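You operate a simulated robot arm through the tools that you are given. There is no shell and no other tool. Be economical: measure what you need, move in short steps, check, and stop when the job is done.

You are at the controls of a simulated robot arm. One attempt, no reset.

Task
Empty the purple plant's saucer into the sink.
Fine: rest the pot on the flat tray meanwhile; saucer back in its spot, pot back in it.

Only the result counts: the job must be done as asked and must still hold three seconds after the hand-in. Knocking over, shifting, dropping, spilling or breaking anything else fails it.

Robot
A 6-joint arm with a two-finger parallel gripper, fixed in place. Base frame: the origin is at the foot of the arm, x ahead of it, y to its left, z up. Readings come in mm, rad, newtons and seconds.
With the tool pointing down near the work surface it reaches from about 140 to 820 mm from the base axis. Its first joint turns from -2.897 to 2.897 rad. Payload 3.91 kg.
The tool frame sits at the grasp point between the pads (the TCP): z along the fingers, y along the line on which they close. The tips reach 30 mm beyond it. The gripper opens to 110 mm. The fingers are 20 mm wide and 10 mm thick; the gripper's body (48 by 112 mm) begins 55 mm behind the TCP.
Orientation is that of the tool frame in the base frame, as a unit quaternion [w, x, y, z]. With the fingers straight down and closing along the base's y, the tool's x points along the base's -x, its y along +y and its z along -z.

Tools
- The arm moves only by the tool move_arm. Its argument "deltas" is a list of rows, each a list of 3 entries, a list of its own where there are three numbers: the shift along the tool's x, y, z in units of 20 mm (1.0 is 20 mm), then the turn, a rotation vector about the tool's x, y, z in units of 6 degrees (1.0 is 6 degrees), then the opening, from 0 (shut) to 1 (fully open). In form: [[[dx, dy, dz], [rx, ry, rz], fingers], ...]. A call has 1 to 8 rows; each row shifts and turns the commanded pose from where the row before left it, along the tool's axes as they then stand. A call with a number of a shift or a turn outside -1 to 1 is refused whole. Rows are played at 5 a second. More than 50 mm and 0.15 rad between two rows, or a gripper value outside its range, and nothing of the call is played. Where a pose cannot be reached the arm comes as near as it can. A force on the tool above 90 N (or 10 N above the force at the start of the call, whichever is more), or a blocked arm, ends the call early, and 0.2 s more pass. Each finger travels about 108 mm/s and halts on what it meets, pressing with about 20 N; the grip force reading is that of the motor and also rises with nothing between the fingers. The clock runs only during rows and for 0.2 s after the last one: add rows that do not move to give the fingers time. The reply holds the time, the measured pose of the TCP, the force on the tool along the base axes, the opening and the grip force, in the units named above and with some noise.
- Cameras (640 x 400 px; columns grow to the right, rows downward): "scene" is fixed at [399.9, 500.4, 1581.6]; the picture's right is [-0.93, 0.36, 0.00], its down [0.35, 0.91, -0.21] and it looks along [-0.08, -0.20, -0.98] (base axes); focal length 214 px, centre (320, 200). "wrist" rides on the gripper at [77, 7, -114] in the tool frame; the picture's right is [-0.09, 1.00, 0.00], its down [-0.80, -0.07, -0.59] and it looks along [-0.59, -0.05, 0.80] (tool axes); focal length 270 px, centre (320, 200).
- camera(camera): a new picture of that camera. The clock stands still meanwhile.
- lift_body(by): slides the trunk up (or, below 0, down) by that many mm; the arm rides with it, the base frame stays. It gives what a move gives, with no picture.
- point_at(camera, pixels): there is no depth. For up to 12 entries [column, row, z] of the newest picture of that camera ("zoom" is the newest enlarged one), the place [x, y] in the base frame at which the ray of that pixel passes the height z, good to about 2 mm. The clock stands still meanwhile.
- enlarge(camera, box): a new picture of the part [left, top, right, bottom] of that camera's present view, enlarged. The clock stands still meanwhile.
- close_job(): hands the job in; it is judged then, once.

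Go step by step. Measure first, check grasps and placings, and put right what went wrong. The budget is 80 turns and 46 pictures, counting those below and the enlarged ones. Unless the task says otherwise, let go and move clear before handing in, and close with one line.

The tools are called after "Call:" as a command line: name --argument value ..., lists and objects as JSON in quotes. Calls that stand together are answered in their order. move_arm: Moves the arm, as the interface text tells. Its arguments: {"type":"object","properties":{"deltas":{"type":"array"}},"required":["deltas"]} The other tools are called the same way: lift_body (by) slides the trunk up or down; camera (camera) takes a picture; point_at (camera, pixels) gives the place at which the rays of pixels pass given heights; enlarge (camera, box) takes an enlarged picture of a part of a camera's view; close_job () hands the job in.

At the start:

```text
clock: 0.0
tcp_pos: [283.5, 219.0, 1261.0]
ee_rot: [0.001, 0.0, 1.0, 0.0]
ft_force: [-0.2, 0.7, -0.1]
grip_width: 110.1
finger_force: 0.1
trunk travel left (down, up): [-475.0, 65.0]
```

scene: 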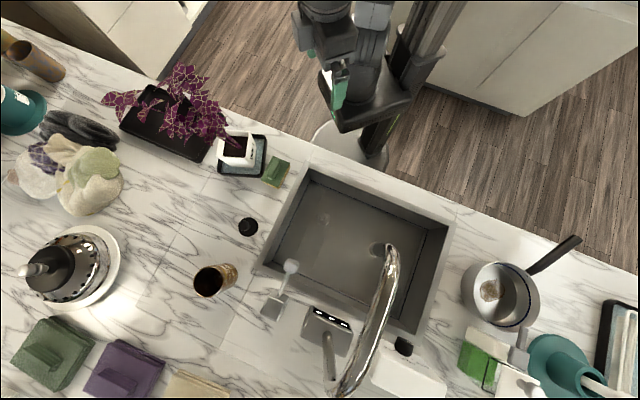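
wrist: 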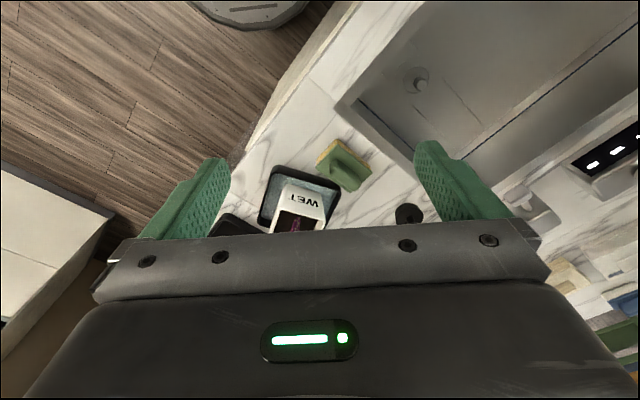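

The pot sits near (238,150) on a dark saucer at (242,157), with a black tray near (165,122). I'll enlarge that area for measuring.

Call:
enlarge --camera "scene" --box '[90, 50, 330, 200]'

Call:
enlarge --camera "wrist" --box '[220, 120, 420, 245]'

```text
2.67 times, centred on (210, 125) of scene
```

zoom: 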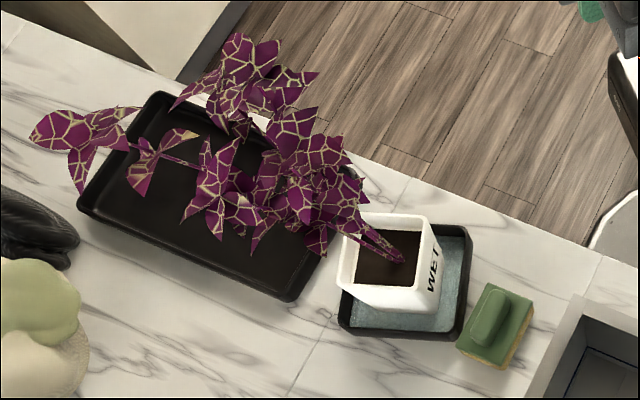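

```text
3.20 times, centred on (320, 182) of wrist
```

zoom: 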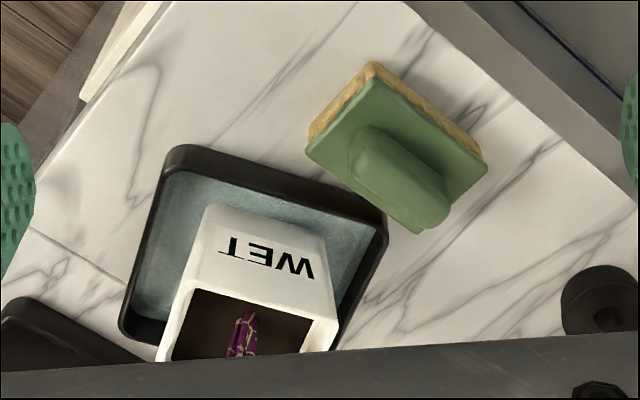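

The pot looks about 100 mm wide and the saucer about 200 mm. I'll measure points at plausible heights.

Call:
camera --camera "scene"

Call:
point_at --camera "scene" --pixels '[[265.1, 134.7, 640], [262.5, 176.7, 640], [217.5, 173.7, 640], [225, 129.9, 740], [249.4, 131, 740], [243, 159.5, 740], [216.7, 156.1, 740], [150, 84.5, 640], [119.5, 129, 640], [200, 162.5, 640], [215, 140, 640], [320, 260, 480]]'

Call:
point_at --camera "wrist" --pixels '[[275, 166, 640], [339.5, 194, 640], [258, 223, 640], [288, 185, 740], [317, 193, 740], [277, 209, 740], [323, 219, 740], [410, 215, 660]]'

```text
41 pictures are left
```

scene: 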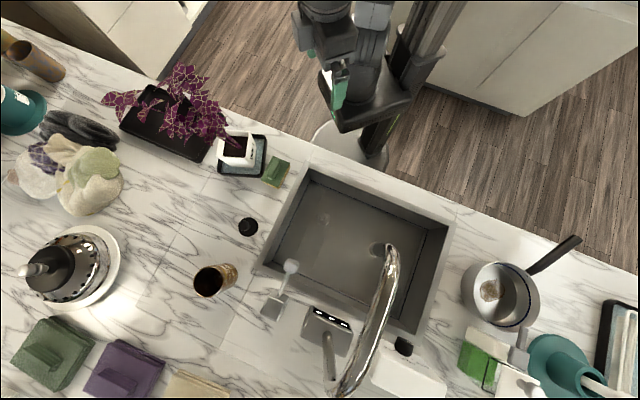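

```text
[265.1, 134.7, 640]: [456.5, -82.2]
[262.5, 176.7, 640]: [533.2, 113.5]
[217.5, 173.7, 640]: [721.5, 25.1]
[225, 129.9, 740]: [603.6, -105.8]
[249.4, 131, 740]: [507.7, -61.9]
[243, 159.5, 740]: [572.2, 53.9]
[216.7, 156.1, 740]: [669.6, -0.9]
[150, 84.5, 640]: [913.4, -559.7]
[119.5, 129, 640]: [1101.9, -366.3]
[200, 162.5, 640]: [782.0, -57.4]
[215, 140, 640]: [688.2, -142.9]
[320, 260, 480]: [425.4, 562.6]
```

```text
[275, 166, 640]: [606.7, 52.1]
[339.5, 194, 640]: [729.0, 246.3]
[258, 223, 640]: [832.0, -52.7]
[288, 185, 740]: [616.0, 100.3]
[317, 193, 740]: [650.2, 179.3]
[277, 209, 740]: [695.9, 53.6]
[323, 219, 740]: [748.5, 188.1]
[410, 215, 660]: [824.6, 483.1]
```

The two cameras disagree when I assume z≈620: the same saucer corner gives (456,-82) and (607,52). The rays seem to cross near z≈940, so I'll check this with the sink corner and saucer corners at two heights.

Call:
point_at --camera "scene" --pixels '[[309, 164, 900], [309, 164, 960], [265.1, 134.7, 900], [265.1, 134.7, 960], [262.5, 176.7, 900], [262.5, 176.7, 960], [248, 227, 900], [248, 227, 960]]'

Call:
point_at --camera "wrist" --pixels '[[337, 103, 900], [337, 103, 960], [273, 167, 900], [273, 167, 960], [340, 187, 900], [340, 187, 960], [409, 214, 900], [409, 214, 960]]'

```text
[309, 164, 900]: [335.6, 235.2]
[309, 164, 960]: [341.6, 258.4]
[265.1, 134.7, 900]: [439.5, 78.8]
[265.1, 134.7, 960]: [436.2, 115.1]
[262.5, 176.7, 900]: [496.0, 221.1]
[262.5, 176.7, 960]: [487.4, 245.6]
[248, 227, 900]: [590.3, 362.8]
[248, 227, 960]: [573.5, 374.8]
```

```text
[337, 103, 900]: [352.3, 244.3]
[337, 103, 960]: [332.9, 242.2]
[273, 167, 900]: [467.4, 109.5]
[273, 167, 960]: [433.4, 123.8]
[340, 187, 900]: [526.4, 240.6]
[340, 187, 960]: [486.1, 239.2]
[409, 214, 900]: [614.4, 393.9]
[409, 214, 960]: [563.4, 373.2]
```

Surface points cross at about z≈925–940 and the saucer rim at ≈955. So the counter is actually about 300 mm higher than the stated 620, and I'll use the measured height. Next, a close zoom of the pot.

Call:
enlarge --camera "scene" --box '[200, 115, 296, 175]'

```text
6.67 times, centred on (248, 145) of scene
```

zoom: 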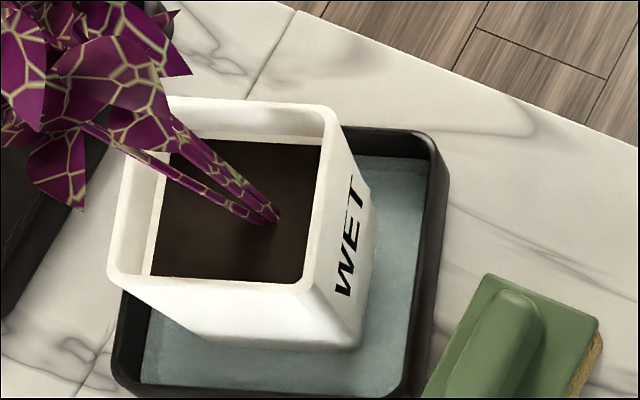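

Call:
point_at --camera "zoom" --pixels '[[333, 108, 1000], [333, 108, 1080], [308, 288, 1000], [308, 288, 1080], [110, 275, 1040], [140, 98, 1040], [360, 350, 945], [375, 205, 945], [447, 165, 955], [115, 375, 955], [405, 398, 955], [425, 130, 955]]'

Call:
point_at --camera "wrist" --pixels '[[280, 209, 1000], [280, 209, 1080], [325.3, 219.4, 1000], [325.3, 219.4, 1080]]'

```text
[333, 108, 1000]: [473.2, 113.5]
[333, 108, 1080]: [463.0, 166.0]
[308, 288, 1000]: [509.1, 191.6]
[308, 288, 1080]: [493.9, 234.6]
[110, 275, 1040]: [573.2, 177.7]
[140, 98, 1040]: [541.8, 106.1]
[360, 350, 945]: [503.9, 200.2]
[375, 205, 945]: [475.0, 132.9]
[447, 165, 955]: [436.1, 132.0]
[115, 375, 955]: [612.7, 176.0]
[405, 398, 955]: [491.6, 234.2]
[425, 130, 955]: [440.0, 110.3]
```

```text
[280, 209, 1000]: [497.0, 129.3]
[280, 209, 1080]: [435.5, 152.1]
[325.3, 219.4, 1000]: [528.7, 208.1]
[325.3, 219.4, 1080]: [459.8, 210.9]
```

Pot rim is at z≈1033, about 81 mm square and centred near (522,154), with its walls turned ≈25°. The plant leans away from the arm, so I'll approach tilted from the arm side. First I'll turn the tool.

Call:
move_arm --deltas '[[[0, 0, 0], [0, 0, 0.83], 1], [[0, 0, 0], [0, 0, 0.83], 1], [[0, 0, 0], [0, 0, 0.83], 1], [[0, 0, 0], [0, 0, 0.83], 1], [[0, 0, 0], [0, 0, 0.81], 1], [[0, 0, 0], [0, -1, 0], 1], [[0, 0, 0], [0, -1, 0], 1], [[0, 0, 0], [0, -1, 0], 1]]'

```text
clock: 1.8
tcp_pos: [283.4, 219.0, 1261.9]
ee_rot: [0.154, 0.212, 0.964, -0.034]
ft_force: [-0.8, -0.4, 0.4]
grip_width: 109.7
finger_force: 0.1
trunk travel left (down, up): [-475.0, 65.0]
```

The tilt is going the right way. I'll continue to 40° and begin the approach.

Call:
move_arm --deltas '[[[0, 0, 0], [0, -0.92, 0], 1], [[0, 0, 0], [0, -0.92, 0], 1], [[0, 0, 0], [0, -0.92, 0], 1], [[0, 0, 0], [0, -0.91, 0], 1], [[-0.2, 0.5, 1], [0, 0, 0], 1], [[-0.2, 0.5, 1], [0, 0, 0], 1], [[-0.2, 0.5, 1], [0, 0, 0], 1], [[-0.2, 0.5, 1], [0, 0, 0], 1]]'

Call:
camera --camera "wrist"

```text
clock: 3.6
tcp_pos: [359.9, 230.2, 1210.4]
ee_rot: [0.334, 0.202, 0.918, -0.073]
ft_force: [-0.4, 0.9, 0.3]
grip_width: 109.7
finger_force: 0.1
trunk travel left (down, up): [-475.0, 65.0]
```

```text
39 pictures are left
```

wrist: 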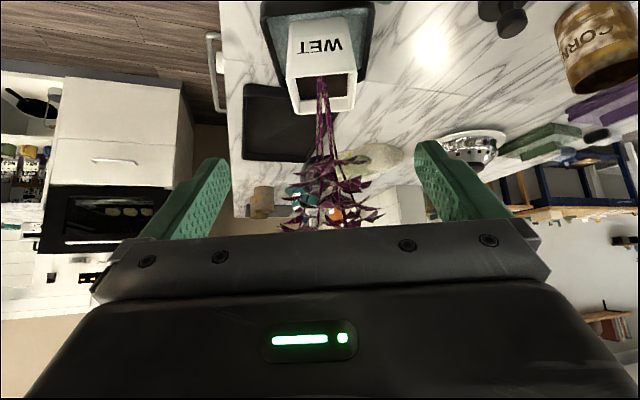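

The view is upside-down: the pot is at (322,60) and the plant rises and leans away. I'll zoom in to refine the geometry.

Call:
enlarge --camera "wrist" --box '[220, 0, 420, 125]'

```text
3.20 times, centred on (320, 62) of wrist
```

zoom: 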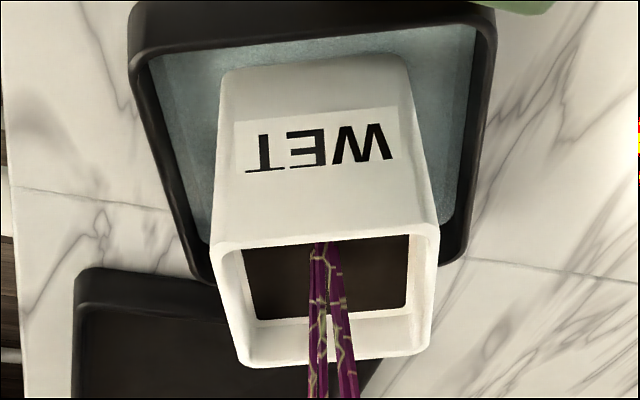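

Call:
point_at --camera "zoom" --pixels '[[212, 250, 1033], [440, 230, 1033], [432, 345, 1033], [245, 365, 1033], [222, 70, 940], [405, 60, 940], [128, 50, 955], [497, 20, 955], [465, 258, 955], [195, 275, 955], [212, 250, 1040], [75, 280, 945]]'

```text
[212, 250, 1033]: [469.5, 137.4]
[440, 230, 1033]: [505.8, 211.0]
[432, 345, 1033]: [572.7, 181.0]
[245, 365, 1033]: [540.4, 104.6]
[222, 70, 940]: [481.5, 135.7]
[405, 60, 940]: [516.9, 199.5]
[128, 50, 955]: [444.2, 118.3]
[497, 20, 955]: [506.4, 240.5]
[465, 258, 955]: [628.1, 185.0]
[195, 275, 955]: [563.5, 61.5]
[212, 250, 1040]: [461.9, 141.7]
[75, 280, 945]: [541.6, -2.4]
```

Both views agree on the rim: z≈1033, centre (522,158). The remaining path is almost purely 268 mm along the tool axis, so I'll go 160 mm and look.

Call:
move_arm --deltas '[[[0, 0, 1], [0, 0, 0], 1], [[0, 0, 1], [0, 0, 0], 1], [[0, 0, 1], [0, 0, 0], 1], [[0, 0, 1], [0, 0, 0], 1], [[0, 0, 1], [0, 0, 0], 1], [[0, 0, 1], [0, 0, 0], 1], [[0, 0, 1], [0, 0, 0], 1], [[0, 0, 1], [0, 0, 0], 1]]'

Call:
camera --camera "wrist"

Call:
camera --camera "scene"

```text
clock: 5.4
tcp_pos: [451.1, 186.7, 1087.4]
ee_rot: [0.335, 0.202, 0.918, -0.074]
ft_force: [0.6, 0.7, 0.3]
grip_width: 109.8
finger_force: 0.1
trunk travel left (down, up): [-475.0, 65.0]
```

```text
37 pictures are left
```

wrist: 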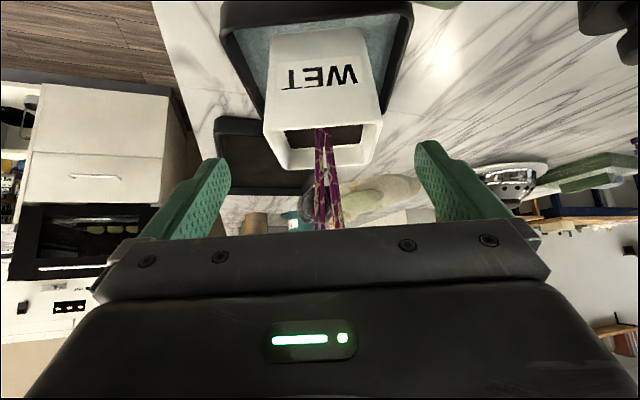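

```text
36 pictures are left
```

scene: 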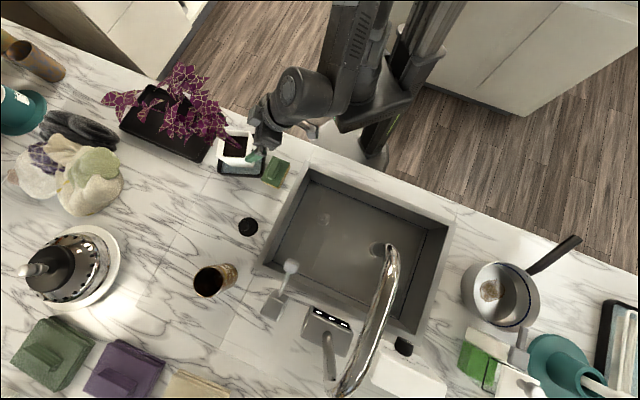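

By triangulation the stem passes at s≈+8 mm at palm height, clear of the hand. I'll go in the last 109 mm.

Call:
move_arm --deltas '[[[0, 0.14, 1], [0, 0, 0], 1], [[0, 0, 1], [0, 0, 0], 1], [[0, 0, 1], [0, 0, 0], 1], [[-0.1, 0, 1], [0, 0, 0], 1], [[0, 0, 1], [0, 0, 0], 1], [[0, 0, 0.45], [0, 0, 0], 1]]'

Call:
camera --camera "wrist"

Call:
enlarge --camera "scene" --box '[180, 85, 308, 165]'

```text
clock: 6.8
tcp_pos: [518.0, 160.0, 1006.2]
ee_rot: [0.333, 0.202, 0.918, -0.073]
ft_force: [0.1, 0.0, 0.1]
grip_width: 110.0
finger_force: 0.1
trunk travel left (down, up): [-475.0, 65.0]
```

```text
35 pictures are left
```

wrist: 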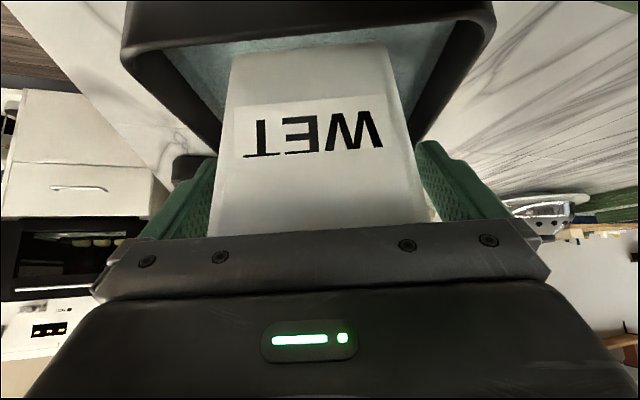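

```text
5.00 times, centred on (244, 125) of scene
```

zoom: 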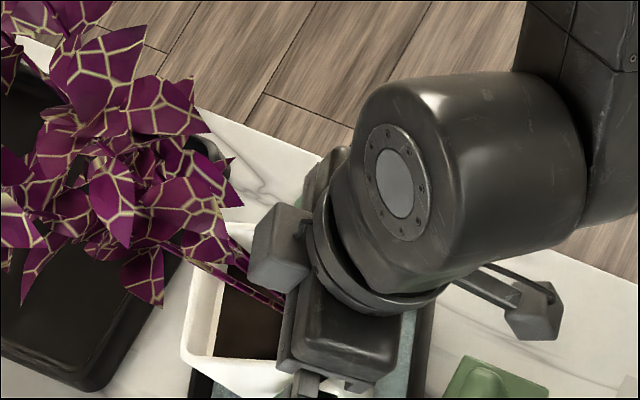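

The fingers straddle the pot with clearance on both sides, so I'll close them.

Call:
move_arm --deltas '[[[0, 0, 0], [0, 0, 0], 0.6], [[0, 0, 0], [0, 0, 0], 0.4], [[0, 0, 0], [0, 0, 0], 0], [[0, 0, 0], [0, 0, 0], 0], [[0, 0, 0], [0, 0, 0], 0]]'

```text
clock: 8.0
tcp_pos: [518.6, 157.8, 1006.4]
ee_rot: [0.334, 0.201, 0.918, -0.074]
ft_force: [-0.6, -1.9, 0.0]
grip_width: 85.7
finger_force: 19.6
trunk travel left (down, up): [-475.0, 65.0]
```

Gripped at 85.7 mm. I'll lift straight up slowly.

Call:
move_arm --deltas '[[[-0.32, 0, -0.38], [0, 0, 0], 0], [[-0.32, 0, -0.38], [0, 0, 0], 0], [[-0.32, 0, -0.38], [0, 0, 0], 0], [[0, 0, 0], [0, 0, 0], 0]]'

Call:
camera --camera "wrist"

```text
clock: 9.0
tcp_pos: [516.8, 159.5, 1035.4]
ee_rot: [0.334, 0.202, 0.918, -0.073]
ft_force: [-1.1, 0.2, -5.9]
grip_width: 86.3
finger_force: 20.0
trunk travel left (down, up): [-475.0, 65.0]
```

```text
33 pictures are left
```

wrist: 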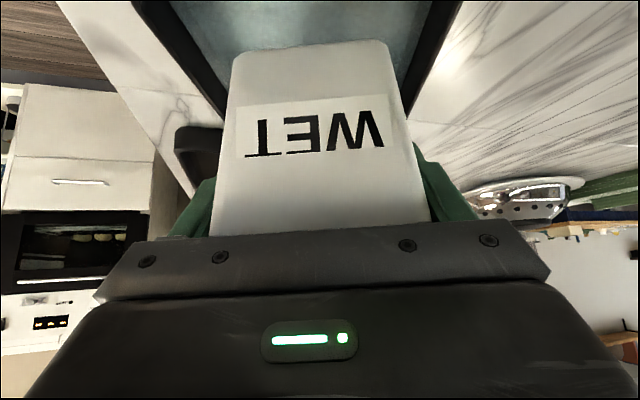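

The pot is up and level. Now I'll measure the tray.

Call:
enlarge --camera "scene" --box '[90, 60, 282, 180]'

Call:
point_at --camera "scene" --pixels '[[149.2, 84.9, 950], [119.3, 125, 950], [199.5, 162.5, 950], [123, 131, 935], [198, 163, 935]]'

```text
3.33 times, centred on (186, 120) of scene
```

zoom: 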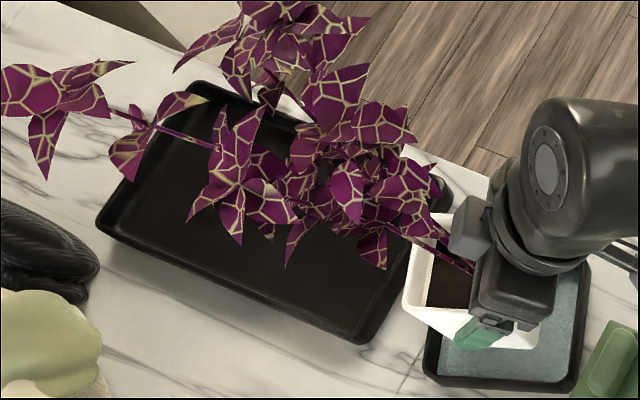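

```text
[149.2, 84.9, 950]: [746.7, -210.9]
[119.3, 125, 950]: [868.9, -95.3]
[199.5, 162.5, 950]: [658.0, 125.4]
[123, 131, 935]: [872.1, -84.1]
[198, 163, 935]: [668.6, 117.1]
```

The tray is a rectangle with corners ≈(747,-211), (869,-95), (658,125), (540,5). I'll set the pot down near (656,7), after raising it a little and moving across at modest speed.

Call:
move_arm --deltas '[[[-0.32, 0, -0.38], [0, 0, 0], 0], [[-0.32, 0, -0.38], [0, 0, 0], 0], [[-0.475, -0.267, 0.4], [0, 0, 0], 0], [[-0.475, -0.267, 0.4], [0, 0, 0], 0], [[-0.475, -0.267, 0.4], [0, 0, 0], 0], [[-0.475, -0.267, 0.4], [0, 0, 0], 0], [[-0.475, -0.267, 0.4], [0, 0, 0], 0], [[-0.475, -0.267, 0.4], [0, 0, 0], 0]]'

Call:
move_arm --deltas '[[[-0.475, -0.267, 0.4], [0, 0, 0], 0], [[-0.475, -0.267, 0.4], [0, 0, 0], 0], [[-0.475, -0.267, 0.4], [0, 0, 0], 0], [[-0.475, -0.267, 0.4], [0, 0, 0], 0], [[-0.475, -0.267, 0.4], [0, 0, 0], 0], [[-0.475, -0.267, 0.4], [0, 0, 0], 0], [[-0.475, -0.267, 0.4], [0, 0, 0], 0], [[-0.475, -0.267, 0.4], [0, 0, 0], 0]]'

Call:
camera --camera "scene"

Call:
camera --camera "wrist"

```text
clock: 10.8
tcp_pos: [572.6, 98.4, 1055.3]
ee_rot: [0.334, 0.202, 0.918, -0.073]
ft_force: [0.7, -0.5, -6.7]
grip_width: 85.7
finger_force: 20.1
trunk travel left (down, up): [-475.0, 65.0]
```

```text
clock: 12.6
tcp_pos: [644.2, 19.0, 1053.9]
ee_rot: [0.334, 0.201, 0.918, -0.073]
ft_force: [0.5, 0.7, -4.9]
grip_width: 86.0
finger_force: 19.5
trunk travel left (down, up): [-475.0, 65.0]
```

```text
31 pictures are left
```

scene: 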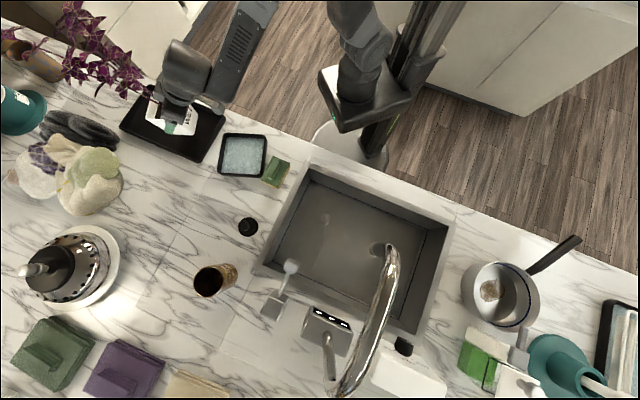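

```text
30 pictures are left
```

wrist: 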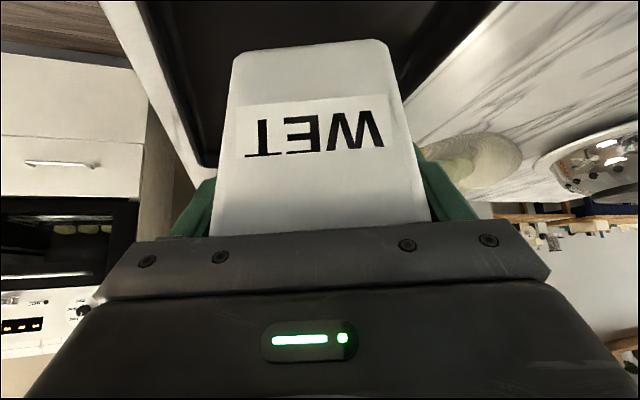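

The pot hangs above the tray's right half. I'll lower it 42 mm, then creep down.

Call:
move_arm --deltas '[[[0.193, 0, 0.23], [0, 0, 0], 0], [[0.193, 0, 0.23], [0, 0, 0], 0], [[0.193, 0, 0.23], [0, 0, 0], 0], [[0.193, 0, 0.23], [0, 0, 0], 0], [[0.193, 0, 0.23], [0, 0, 0], 0], [[0.193, 0, 0.23], [0, 0, 0], 0], [[0.193, 0, 0.23], [0, 0, 0], 0]]'

Call:
move_arm --deltas '[[[0.064, 0, 0.077], [0, 0, 0], 0], [[0.064, 0, 0.077], [0, 0, 0], 0], [[0.064, 0, 0.077], [0, 0, 0], 0]]'

```text
clock: 14.2
tcp_pos: [645.6, 19.2, 1013.6]
ee_rot: [0.334, 0.2, 0.918, -0.072]
ft_force: [0.5, 0.2, -6.3]
grip_width: 85.8
finger_force: 20.0
trunk travel left (down, up): [-475.0, 65.0]
```

```text
clock: 15.0
tcp_pos: [645.3, 19.0, 1008.9]
ee_rot: [0.335, 0.202, 0.917, -0.073]
ft_force: [2.2, 0.1, 6.2]
grip_width: 85.7
finger_force: 20.4
trunk travel left (down, up): [-475.0, 65.0]
```

The force reversed to +6 N at z≈1009, so it has made contact. A quick look before releasing.

Call:
camera --camera "wrist"

```text
29 pictures are left
```

wrist: 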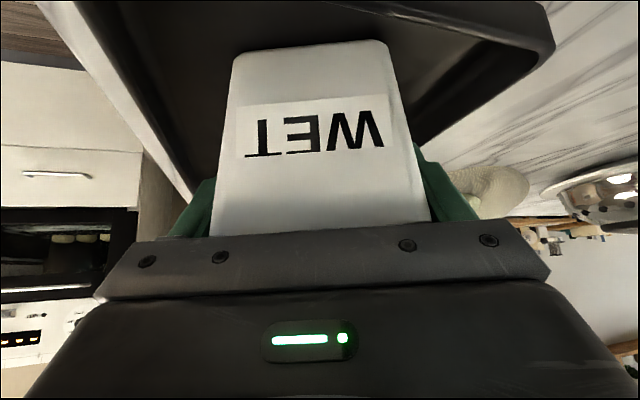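

The pot stands inside the tray. I'll release it, then back straight out along the tool axis.

Call:
move_arm --deltas '[[[0, 0, 0], [0, 0, 0], 0.85], [[0, 0, 0], [0, 0, 0], 1], [[0, 0, 0], [0, 0, 0], 1]]'

Call:
move_arm --deltas '[[[0, 0, -1], [0, 0, 0], 1], [[0, 0, -1], [0, 0, 0], 1], [[0, 0, -1], [0, 0, 0], 1], [[0, 0, -1], [0, 0, 0], 1], [[0, 0, -1], [0, 0, 0], 1], [[0, 0, -1], [0, 0, 0], 1], [[0, 0, -1], [0, 0, 0], 1], [[0, 0, -1], [0, 0, 0], 1]]'

Call:
camera --camera "wrist"

Call:
enlarge --camera "scene" --box '[90, 60, 330, 210]'

```text
clock: 15.8
tcp_pos: [643.4, 18.5, 1006.5]
ee_rot: [0.333, 0.202, 0.918, -0.073]
ft_force: [-0.2, 0.0, 0.6]
grip_width: 110.0
finger_force: 0.1
trunk travel left (down, up): [-475.0, 65.0]
```

```text
clock: 17.6
tcp_pos: [549.6, 62.7, 1129.8]
ee_rot: [0.335, 0.202, 0.918, -0.073]
ft_force: [0.4, -0.1, 0.2]
grip_width: 110.2
finger_force: 0.1
trunk travel left (down, up): [-475.0, 65.0]
```

```text
28 pictures are left
```

wrist: 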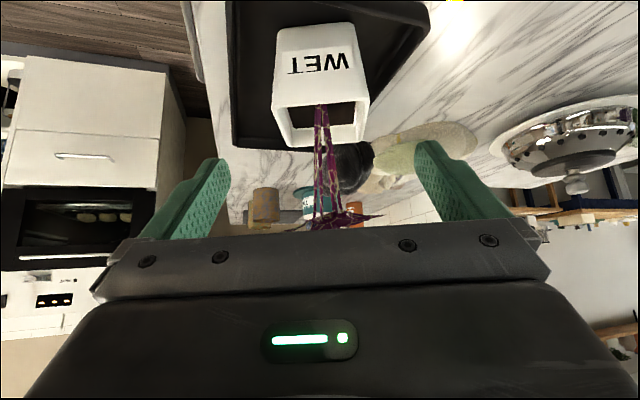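

```text
2.67 times, centred on (210, 135) of scene
```

zoom: 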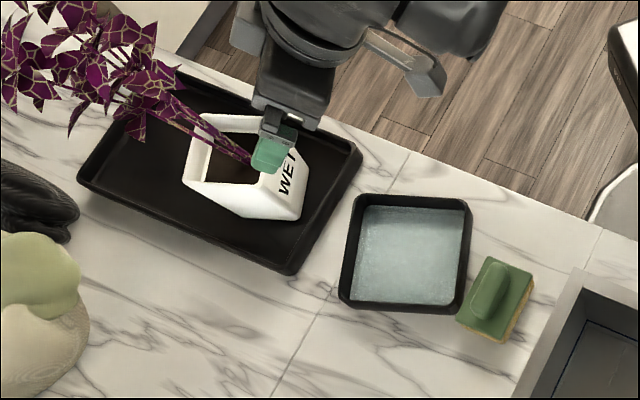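

The pot stands on the tray, and the saucer with its water is fully visible at (405,250) in the zoom. The saucer is wider than the gripper opens, so I'm considering an inside grip, spreading the fingers against the inner walls. I'll measure it first.

Call:
enlarge --camera "scene" --box '[202, 125, 282, 175]'

```text
8.00 times, centred on (242, 150) of scene
```

zoom: 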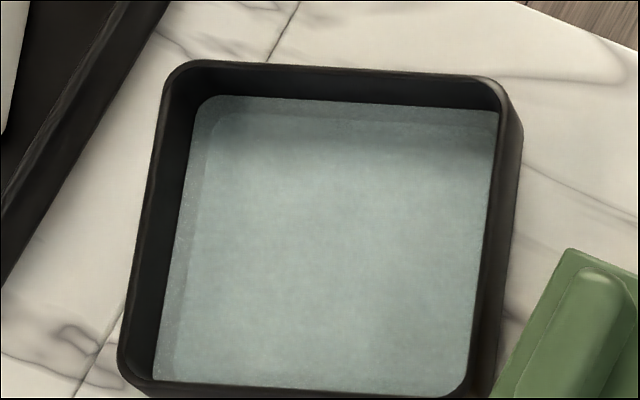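

I'll bring the tool upright and back off for an overhead wrist view of the saucer.

Call:
move_arm --deltas '[[[0, 0, -0.5], [0, 0.953, 0], 1], [[0, 0, 0], [0, 0.953, 0], 1], [[0, 0, 0], [0, 0.953, 0], 1], [[0, 0, 0], [0, 0.953, 0], 1], [[0, 0, 0], [0, 0.953, 0], 1], [[0, 0, 0], [0, 0.953, 0], 1], [[0, 0, 0], [0, 0.953, 0], 1]]'

Call:
move_arm --deltas '[[[1, 0.41, 0], [0, 0, 0], 1], [[1, 0.41, 0], [0, 0, 0], 1], [[1, 0.41, 0], [0, 0, 0], 1], [[1, 0.41, 0], [0, 0, 0], 0.75], [[1, 0.41, 0], [0, 0, 0], 0.75], [[1, 0.41, 0], [0, 0, 0], 0.75], [[1, 0.41, 0], [0, 0, 0], 0.75], [[0, 0.41, 0], [0, 0, 0], 0.75]]'

Call:
camera --camera "wrist"

```text
clock: 19.2
tcp_pos: [545.1, 64.7, 1136.0]
ee_rot: [-0.001, 0.215, 0.977, 0.0]
ft_force: [-0.3, -0.6, -0.8]
grip_width: 109.9
finger_force: 0.0
trunk travel left (down, up): [-475.0, 65.0]
```

```text
clock: 21.0
tcp_pos: [445.6, 183.0, 1138.4]
ee_rot: [0.0, 0.215, 0.977, 0.0]
ft_force: [0.6, 0.0, 0.2]
grip_width: 82.4
finger_force: 0.0
trunk travel left (down, up): [-475.0, 65.0]
```

```text
25 pictures are left
```

wrist: 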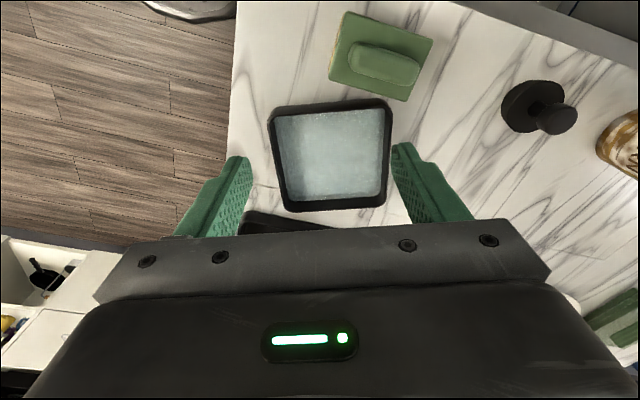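

Call:
enlarge --camera "wrist" --box '[250, 85, 410, 225]'

```text
2.86 times, centred on (330, 155) of wrist
```

zoom: 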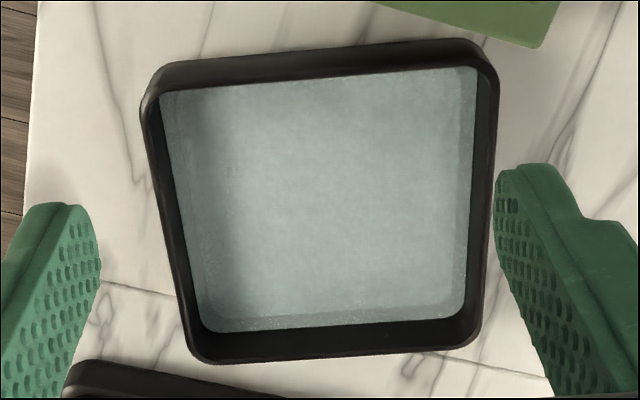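

Call:
point_at --camera "zoom" --pixels '[[145, 92, 963], [495, 68, 963], [476, 345, 963], [192, 360, 963], [185, 215, 950], [471, 200, 950], [325, 78, 950], [335, 325, 950], [164, 215, 963], [488, 200, 963], [320, 55, 963], [335, 357, 963]]'

```text
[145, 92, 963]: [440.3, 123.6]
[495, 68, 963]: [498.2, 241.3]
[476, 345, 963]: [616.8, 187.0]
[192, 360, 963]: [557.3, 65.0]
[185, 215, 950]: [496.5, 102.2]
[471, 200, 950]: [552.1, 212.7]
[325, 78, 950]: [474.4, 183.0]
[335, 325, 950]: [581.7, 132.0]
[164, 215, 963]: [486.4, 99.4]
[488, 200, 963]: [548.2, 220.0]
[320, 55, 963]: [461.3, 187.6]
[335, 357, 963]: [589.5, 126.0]
```

The saucer is centred at ≈(526,154), outer ≈137 mm and inner ≈120–124 mm. The fingers span about 130 mm outside when fully open, so the inside spread grip fits. I'll move over it with the fingers part-closed and stop above the rim.

Call:
move_arm --deltas '[[[-0.533, 0.05, 0.85], [0, 0, 0.23], 0.75], [[-0.533, 0.05, 0.85], [0, 0, 0], 0.75], [[-0.533, 0.05, 0.85], [0, 0, 0], 0.75], [[-0.533, 0.05, 0.85], [0, 0, 0], 0.75], [[-0.533, 0.05, 0.85], [0, 0, 0], 0.75], [[-0.533, 0.05, 0.85], [0, 0, 0], 0.75], [[-0.533, 0.05, 0.85], [0, 0, 0], 0.75], [[-0.533, 0.05, 0.8], [0, 0, 0], 0.75]]'

Call:
camera --camera "wrist"

Call:
enlarge --camera "scene" --box '[190, 105, 318, 185]'

```text
clock: 22.8
tcp_pos: [526.2, 152.1, 1002.2]
ee_rot: [0.001, 0.226, 0.974, 0.0]
ft_force: [-0.3, 0.3, -0.3]
grip_width: 82.5
finger_force: 0.1
trunk travel left (down, up): [-475.0, 65.0]
```

```text
23 pictures are left
```

wrist: 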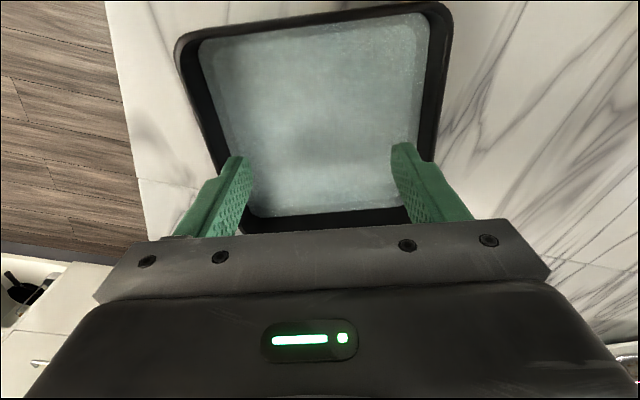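

```text
5.00 times, centred on (254, 145) of scene
```

zoom: 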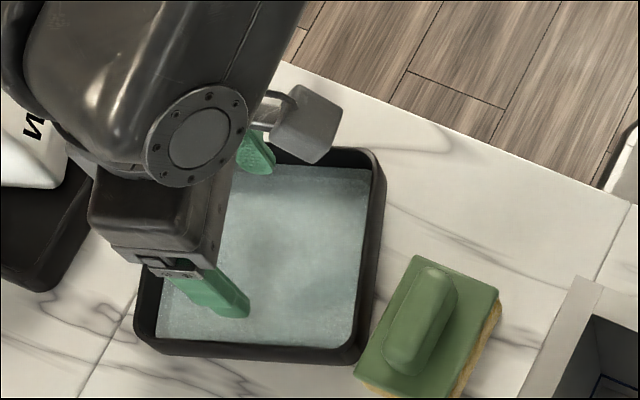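

The fingertips are inside the rim. I'll lower about 22 mm, then creep to touch the floor.

Call:
move_arm --deltas '[[[0, 0, 0.4], [0, 0, 0], 0.75], [[0, 0, 0.4], [0, 0, 0], 0.75], [[0, 0, 0.3], [0, 0, 0], 0.75]]'

Call:
move_arm --deltas '[[[0, 0, 0.1], [0, 0, 0], 0.75], [[0, 0, 0.1], [0, 0, 0], 0.75]]'

Call:
camera --camera "wrist"

```text
clock: 23.6
tcp_pos: [524.9, 153.4, 981.8]
ee_rot: [0.0, 0.227, 0.974, 0.0]
ft_force: [-0.4, -0.4, 1.0]
grip_width: 82.6
finger_force: 0.1
trunk travel left (down, up): [-475.0, 65.0]
```

```text
clock: 24.2
tcp_pos: [524.6, 152.6, 977.1]
ee_rot: [0.0, 0.227, 0.974, 0.001]
ft_force: [-0.2, 0.6, -0.8]
grip_width: 82.2
finger_force: 0.1
trunk travel left (down, up): [-475.0, 65.0]
```

```text
21 pictures are left
```

wrist: 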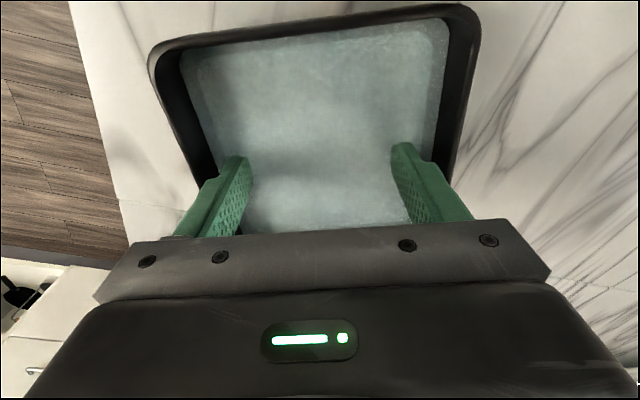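

No contact yet at tip z≈947, so I'll keep creeping.

Call:
move_arm --deltas '[[[0, 0, 0.08], [0, 0, 0], 0.75], [[0, 0, 0.08], [0, 0, 0], 0.75]]'

Call:
move_arm --deltas '[[[0, 0, 0.08], [0, 0, 0], 0.75], [[0, 0, 0.08], [0, 0, 0], 0.75]]'

Call:
move_arm --deltas '[[[0, 0, 0.08], [0, 0, 0], 0.75], [[0, 0, 0.08], [0, 0, 0], 0.75]]'

```text
clock: 24.8
tcp_pos: [524.6, 153.1, 974.6]
ee_rot: [0.001, 0.226, 0.974, 0.001]
ft_force: [0.8, 0.9, 15.0]
grip_width: 82.4
finger_force: 0.1
trunk travel left (down, up): [-475.0, 65.0]
```

```text
clock: 25.4
tcp_pos: [523.7, 152.1, 973.5]
ee_rot: [0.004, 0.227, 0.974, 0.003]
ft_force: [3.3, 1.6, 57.1]
grip_width: 82.3
finger_force: 0.0
trunk travel left (down, up): [-475.0, 65.0]
```

```text
clock: 26.0
tcp_pos: [523.6, 151.4, 973.7]
ee_rot: [0.007, 0.225, 0.974, 0.004]
ft_force: [3.2, 0.2, 88.7]
grip_width: 81.4
finger_force: 0.2
trunk travel left (down, up): [-475.0, 65.0]
```

Floor contact came at TCP ≈974.6 and I'm pressing too hard. I'll back up about 8 mm of command to relieve it.

Call:
move_arm --deltas '[[[0, 0, -0.2], [0, 0, 0], 0.75], [[0, 0, -0.2], [0, 0, 0], 0.75], [[0, 0, 0], [0, 0, 0], 0.75]]'

Call:
camera --camera "wrist"

```text
clock: 26.8
tcp_pos: [524.3, 152.8, 974.5]
ee_rot: [0.001, 0.227, 0.974, 0.001]
ft_force: [5.5, -0.3, 28.8]
grip_width: 81.5
finger_force: 0.0
trunk travel left (down, up): [-475.0, 65.0]
```

```text
20 pictures are left
```

wrist: 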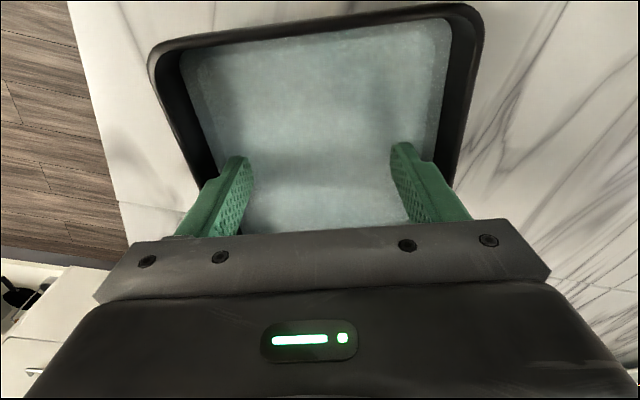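

Still 29 N, so I'll raise another 4 mm and then spread the fingers.

Call:
move_arm --deltas '[[[0, 0, -0.1], [0, 0, 0], 0.75], [[0, 0, -0.1], [0, 0, 0], 0.75], [[0, 0, 0], [0, 0, 0], 0.75]]'

Call:
move_arm --deltas '[[[0, 0, 0], [0, 0, 0], 0.8], [[0, 0, 0], [0, 0, 0], 0.85], [[0, 0, 0], [0, 0, 0], 0.9], [[0, 0, 0], [0, 0, 0], 0.95], [[0, 0, 0], [0, 0, 0], 1], [[0, 0, 0], [0, 0, 0], 1]]'

Call:
camera --camera "wrist"

```text
clock: 27.6
tcp_pos: [525.6, 153.8, 977.9]
ee_rot: [-0.001, 0.227, 0.974, -0.001]
ft_force: [-0.9, -0.5, 0.1]
grip_width: 82.7
finger_force: 0.0
trunk travel left (down, up): [-475.0, 65.0]
```

```text
clock: 29.0
tcp_pos: [525.4, 152.4, 979.1]
ee_rot: [0.0, 0.226, 0.974, 0.0]
ft_force: [-0.1, -0.1, 0.0]
grip_width: 107.4
finger_force: 0.0
trunk travel left (down, up): [-475.0, 65.0]
```

```text
19 pictures are left
```

wrist: 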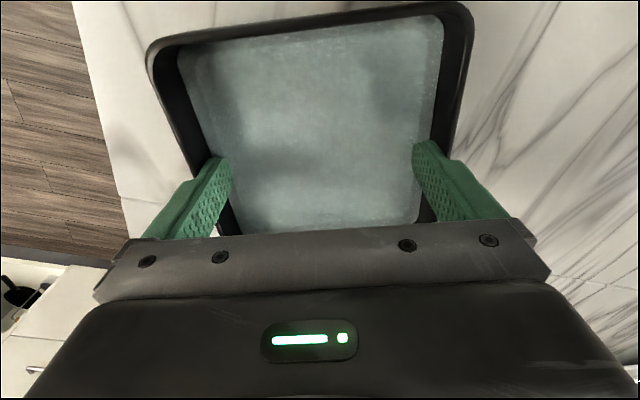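

The fingers stopped at 107.4 instead of 110, so they are pressing on the walls. I'll try a tiny lift of 4 mm to test the hold.

Call:
move_arm --deltas '[[[0, 0, -0.1], [0, 0, 0], 1], [[0, 0, -0.1], [0, 0, 0], 1], [[0, 0, 0], [0, 0, 0], 1]]'

Call:
camera --camera "wrist"

```text
clock: 29.8
tcp_pos: [525.1, 151.7, 981.7]
ee_rot: [0.0, 0.227, 0.974, 0.0]
ft_force: [-0.2, 0.3, -1.5]
grip_width: 107.4
finger_force: 0.2
trunk travel left (down, up): [-475.0, 65.0]
```

```text
18 pictures are left
```

wrist: 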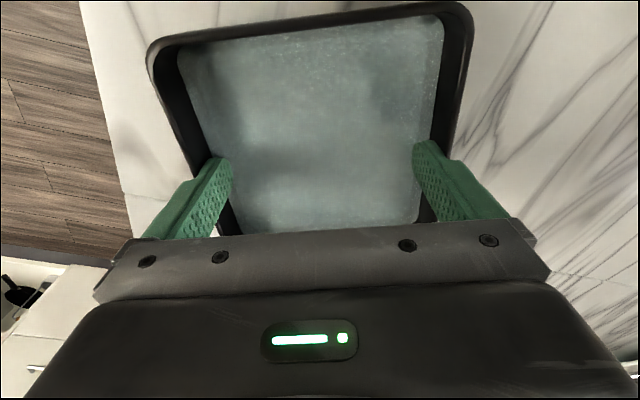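

The saucer moved with the hand: the rim stays at (148,60) and the load is ≈1.5 N. I'll lift a further 20 mm gently and verify.

Call:
move_arm --deltas '[[[0, 0, -0.15], [0, 0, 0], 1], [[0, 0, -0.2], [0, 0, 0], 1], [[0, 0, -0.2], [0, 0, 0], 1], [[0, 0, -0.2], [0, 0, 0], 1], [[0, 0, -0.15], [0, 0, 0], 1], [[0, 0, 0], [0, 0, 0], 1]]'

Call:
camera --camera "wrist"

Call:
enlarge --camera "scene" --box '[190, 105, 318, 185]'

```text
clock: 31.2
tcp_pos: [525.5, 152.1, 1000.3]
ee_rot: [0.0, 0.226, 0.974, 0.0]
ft_force: [0.7, 1.1, -1.3]
grip_width: 107.1
finger_force: 0.0
trunk travel left (down, up): [-475.0, 65.0]
```

```text
17 pictures are left
```

wrist: 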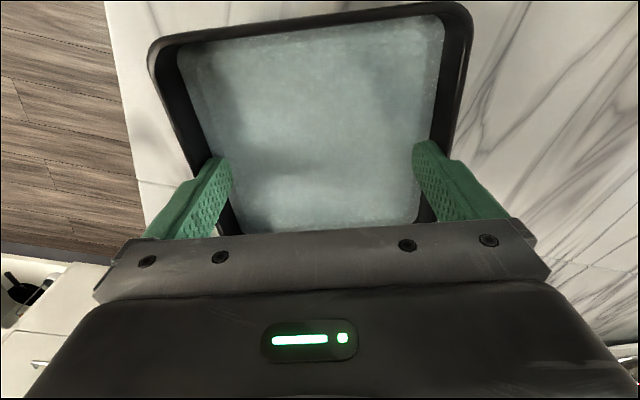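

```text
5.00 times, centred on (254, 145) of scene
```

zoom: 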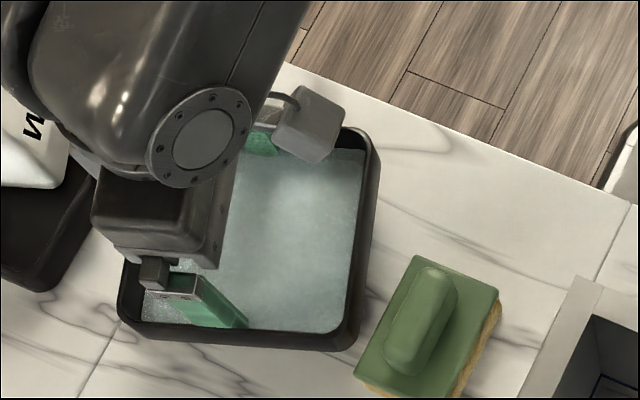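

The saucer is held level with its water. Now I'll find the sink's bounds.

Call:
camera --camera "scene"

Call:
point_at --camera "scene" --pixels '[[309, 164, 935], [456, 212, 935], [256, 271, 935], [412, 340, 935], [312, 180, 920], [268, 262, 920], [382, 248, 935], [290, 268, 935], [330, 230, 780], [272, 170, 975]]'

```text
15 pictures are left
```

scene: 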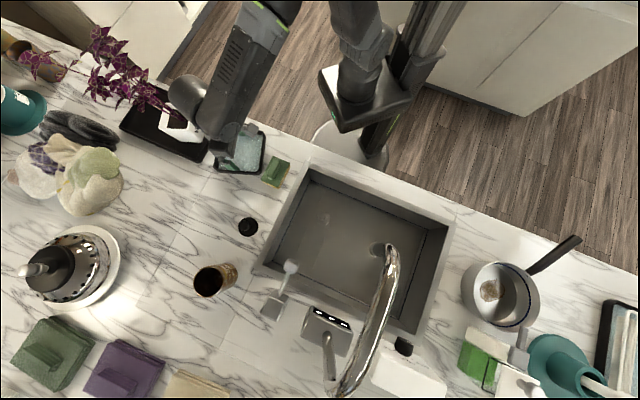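

```text
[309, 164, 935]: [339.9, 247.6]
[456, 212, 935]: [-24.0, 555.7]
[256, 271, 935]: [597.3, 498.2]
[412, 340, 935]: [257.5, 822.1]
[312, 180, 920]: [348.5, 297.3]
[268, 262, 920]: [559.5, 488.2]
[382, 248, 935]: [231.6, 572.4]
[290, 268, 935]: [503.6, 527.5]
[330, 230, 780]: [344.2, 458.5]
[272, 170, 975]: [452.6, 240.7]
```

Sink rim corners at z=935 are ≈(340,248), (597,498), (-24,556), (257,822). I'll pour near (380,447), clear of the faucet. First I'll raise, then travel level.

Call:
move_arm --deltas '[[[0, 0, -0.5], [0, 0, 0], 1], [[0, 0, -0.75], [0, 0, 0], 1], [[0, 0, -0.75], [0, 0, 0], 1], [[0, 0, -0.75], [0, 0, 0], 1], [[0, 0, -0.75], [0, 0, 0], 1], [[0.15, 0.12, -0.4], [0, 0, 0], 1], [[0.3, 0.23, 0], [0, 0, 0], 1], [[0.45, 0.35, 0], [0, 0, 0], 1]]'

Call:
move_arm --deltas '[[[0.6, 0.46, 0], [0, 0, 0], 1], [[0.65, 0.503, 0], [0, 0, 0], 1], [[0.65, 0.503, 0], [0, 0, 0], 1], [[0.65, 0.503, 0], [0, 0, 0], 1], [[0.65, 0.503, 0], [0, 0, 0], 1], [[0.65, 0.503, 0], [0, 0, 0], 1], [[0.65, 0.503, 0], [0, 0, 0], 1], [[0.5, 0.39, 0], [0, 0, 0], 1]]'

Call:
enlarge --camera "scene" --box '[200, 100, 440, 250]'

```text
clock: 33.0
tcp_pos: [514.2, 173.1, 1078.7]
ee_rot: [0.0, 0.226, 0.974, 0.0]
ft_force: [0.1, -0.8, -2.9]
grip_width: 106.9
finger_force: 0.0
trunk travel left (down, up): [-475.0, 65.0]
```

```text
clock: 34.8
tcp_pos: [459.0, 286.8, 1080.2]
ee_rot: [0.0, 0.226, 0.974, 0.0]
ft_force: [0.1, 0.0, -1.1]
grip_width: 107.3
finger_force: 0.1
trunk travel left (down, up): [-475.0, 65.0]
```

```text
2.67 times, centred on (320, 175) of scene
```

zoom: 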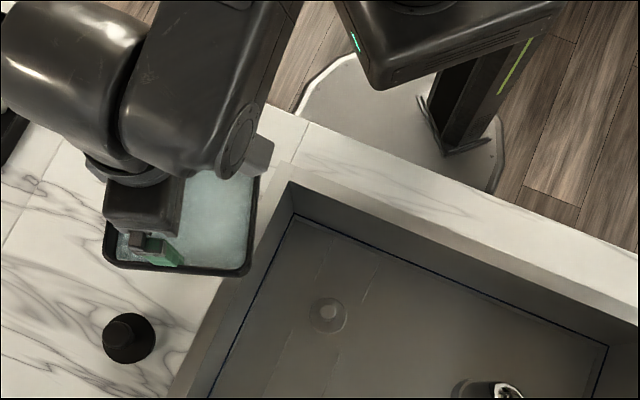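

Still held level. I'll carry on over the sink.

Call:
move_arm --deltas '[[[0.5, 0.386, 0], [0, 0, 0], 1], [[0.65, 0.503, 0], [0, 0, 0], 1], [[0.65, 0.503, 0], [0, 0, 0], 1], [[0.65, 0.503, 0], [0, 0, 0], 1], [[0.65, 0.503, 0], [0, 0, 0], 1], [[0.65, 0.503, 0], [0, 0, 0], 1], [[0.65, 0.503, 0], [0, 0, 0], 1], [[0.65, 0.503, 0], [0, 0, 0], 1]]'

Call:
move_arm --deltas '[[[0.65, 0.503, 0], [0, 0, 0], 1], [[0.65, 0.503, 0], [0, 0, 0], 1], [[0.4, 0.3, 0], [0, 0, -0.5], 1], [[0.2, 0.15, 0], [0, 0, -0.8], 1], [[0, 0, 0], [0, 0, -0.9], 1], [[0, 0, 0], [0, 0, -0.9], 1], [[0, 0, 0], [0, 0, -0.9], 1], [[0, 0, 0], [0, 0, -0.9], 1]]'

Call:
move_arm --deltas '[[[0, 0, 0], [0, 0, -0.9], 1], [[0, 0, 0], [0, 0, -0.9], 1], [[0, 0, 0], [0, 0, -0.9], 1], [[0, 0, 0], [0, 0, -0.9], 1], [[0, 0, 0], [0, 0, -0.9], 1], [[0, 0, 0], [0, 0, -0.6], 1], [[0, 0, 0], [0, 0, 0], 1]]'

Call:
camera --camera "scene"

```text
clock: 36.6
tcp_pos: [403.6, 402.5, 1078.6]
ee_rot: [0.001, 0.226, 0.974, 0.001]
ft_force: [-0.6, -0.1, -1.2]
grip_width: 107.3
finger_force: 0.0
trunk travel left (down, up): [-475.0, 65.0]
```

```text
clock: 38.4
tcp_pos: [381.7, 444.0, 1079.3]
ee_rot: [0.0, -0.029, 1.0, 0.0]
ft_force: [-0.1, 1.0, -0.8]
grip_width: 107.2
finger_force: 0.1
trunk travel left (down, up): [-475.0, 65.0]
```

```text
clock: 40.0
tcp_pos: [382.0, 444.1, 1078.6]
ee_rot: [0.001, -0.292, 0.956, -0.001]
ft_force: [-0.2, 0.1, -1.0]
grip_width: 107.2
finger_force: 0.0
trunk travel left (down, up): [-475.0, 65.0]
```

```text
13 pictures are left
```

scene: 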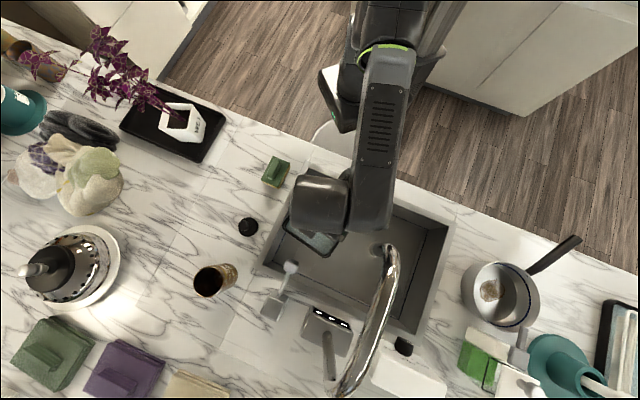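

The saucer is over the sink's left part, turned well. I'll start tilting, using negative turns about tool y.

Call:
move_arm --deltas '[[[0, 0, 0], [0, -0.7, 0], 1], [[0, 0, 0], [0, -0.8, 0], 1], [[0, 0, 0], [0, -0.8, 0], 1], [[0, 0, 0], [0, -0.8, 0], 1], [[0, 0, 0], [0, -0.8, 0], 1], [[0, 0, 0], [0, -0.8, 0], 1], [[0, 0, 0], [0, -0.8, 0], 1], [[0, 0, 0], [0, -0.8, 0], 1]]'

Call:
camera --camera "wrist"

```text
clock: 41.8
tcp_pos: [381.8, 443.5, 1077.6]
ee_rot: [0.31, -0.275, 0.905, 0.095]
ft_force: [-0.8, 1.0, -1.2]
grip_width: 107.4
finger_force: 0.2
trunk travel left (down, up): [-475.0, 65.0]
```

```text
12 pictures are left
```

wrist: 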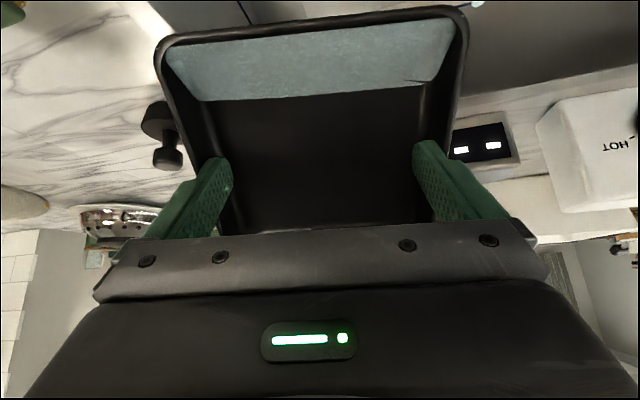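

The water has pooled at the low edge and is starting to pour. I'll continue to about 85°.

Call:
move_arm --deltas '[[[0, 0, 0], [0, -0.8, 0], 1], [[0, 0, 0], [0, -0.8, 0], 1], [[0, 0, 0], [0, -0.8, 0], 1], [[0, 0, 0], [0, -0.8, 0], 1], [[0, 0, 0], [0, -0.8, 0], 1], [[0, 0, 0], [0, -0.8, 0], 1], [[0, 0, 0], [0, -0.8, 0], 1], [[0, 0, 0], [0, -0.8, 0], 1]]'

Call:
camera --camera "wrist"

```text
clock: 43.6
tcp_pos: [382.5, 444.6, 1079.1]
ee_rot: [0.59, -0.229, 0.753, 0.18]
ft_force: [0.3, 0.3, -0.6]
grip_width: 107.3
finger_force: 0.1
trunk travel left (down, up): [-475.0, 65.0]
```

```text
11 pictures are left
```

wrist: 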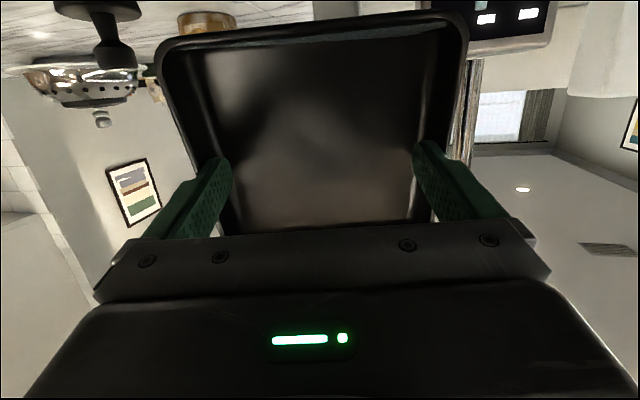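

Only a sliver of water remains at 76°. I'll tilt past 100° and hold to drain.

Call:
move_arm --deltas '[[[0, 0, 0], [0, -0.9, 0], 1], [[0, 0, 0], [0, -0.9, 0], 1], [[0, 0, 0], [0, -0.9, 0], 1], [[0, 0, 0], [0, -0.9, 0], 1], [[0, 0, 0], [0, -0.9, 0], 1], [[0, 0, 0], [0, -0.9, 0], 1], [[0, 0, 0], [0, 0, 0], 1], [[0, 0, 0], [0, 0, 0], 1]]'

Call:
camera --camera "wrist"

```text
clock: 45.4
tcp_pos: [379.5, 460.4, 1092.2]
ee_rot: [0.778, -0.173, 0.558, 0.232]
ft_force: [0.3, 0.6, -1.5]
grip_width: 107.6
finger_force: 0.1
out of reach, approached as far as the arm can: row 5, 6
trunk travel left (down, up): [-475.0, 65.0]
```

```text
10 pictures are left
```

wrist: 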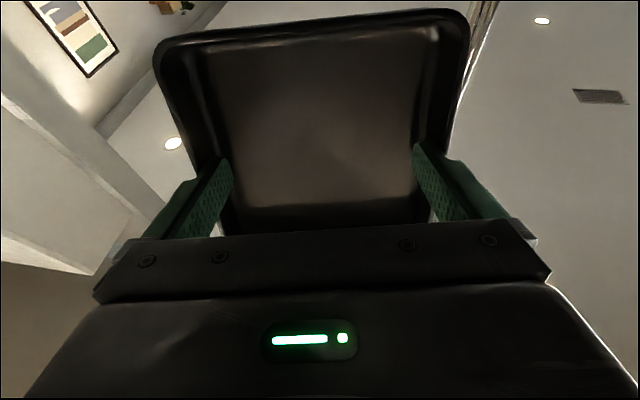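

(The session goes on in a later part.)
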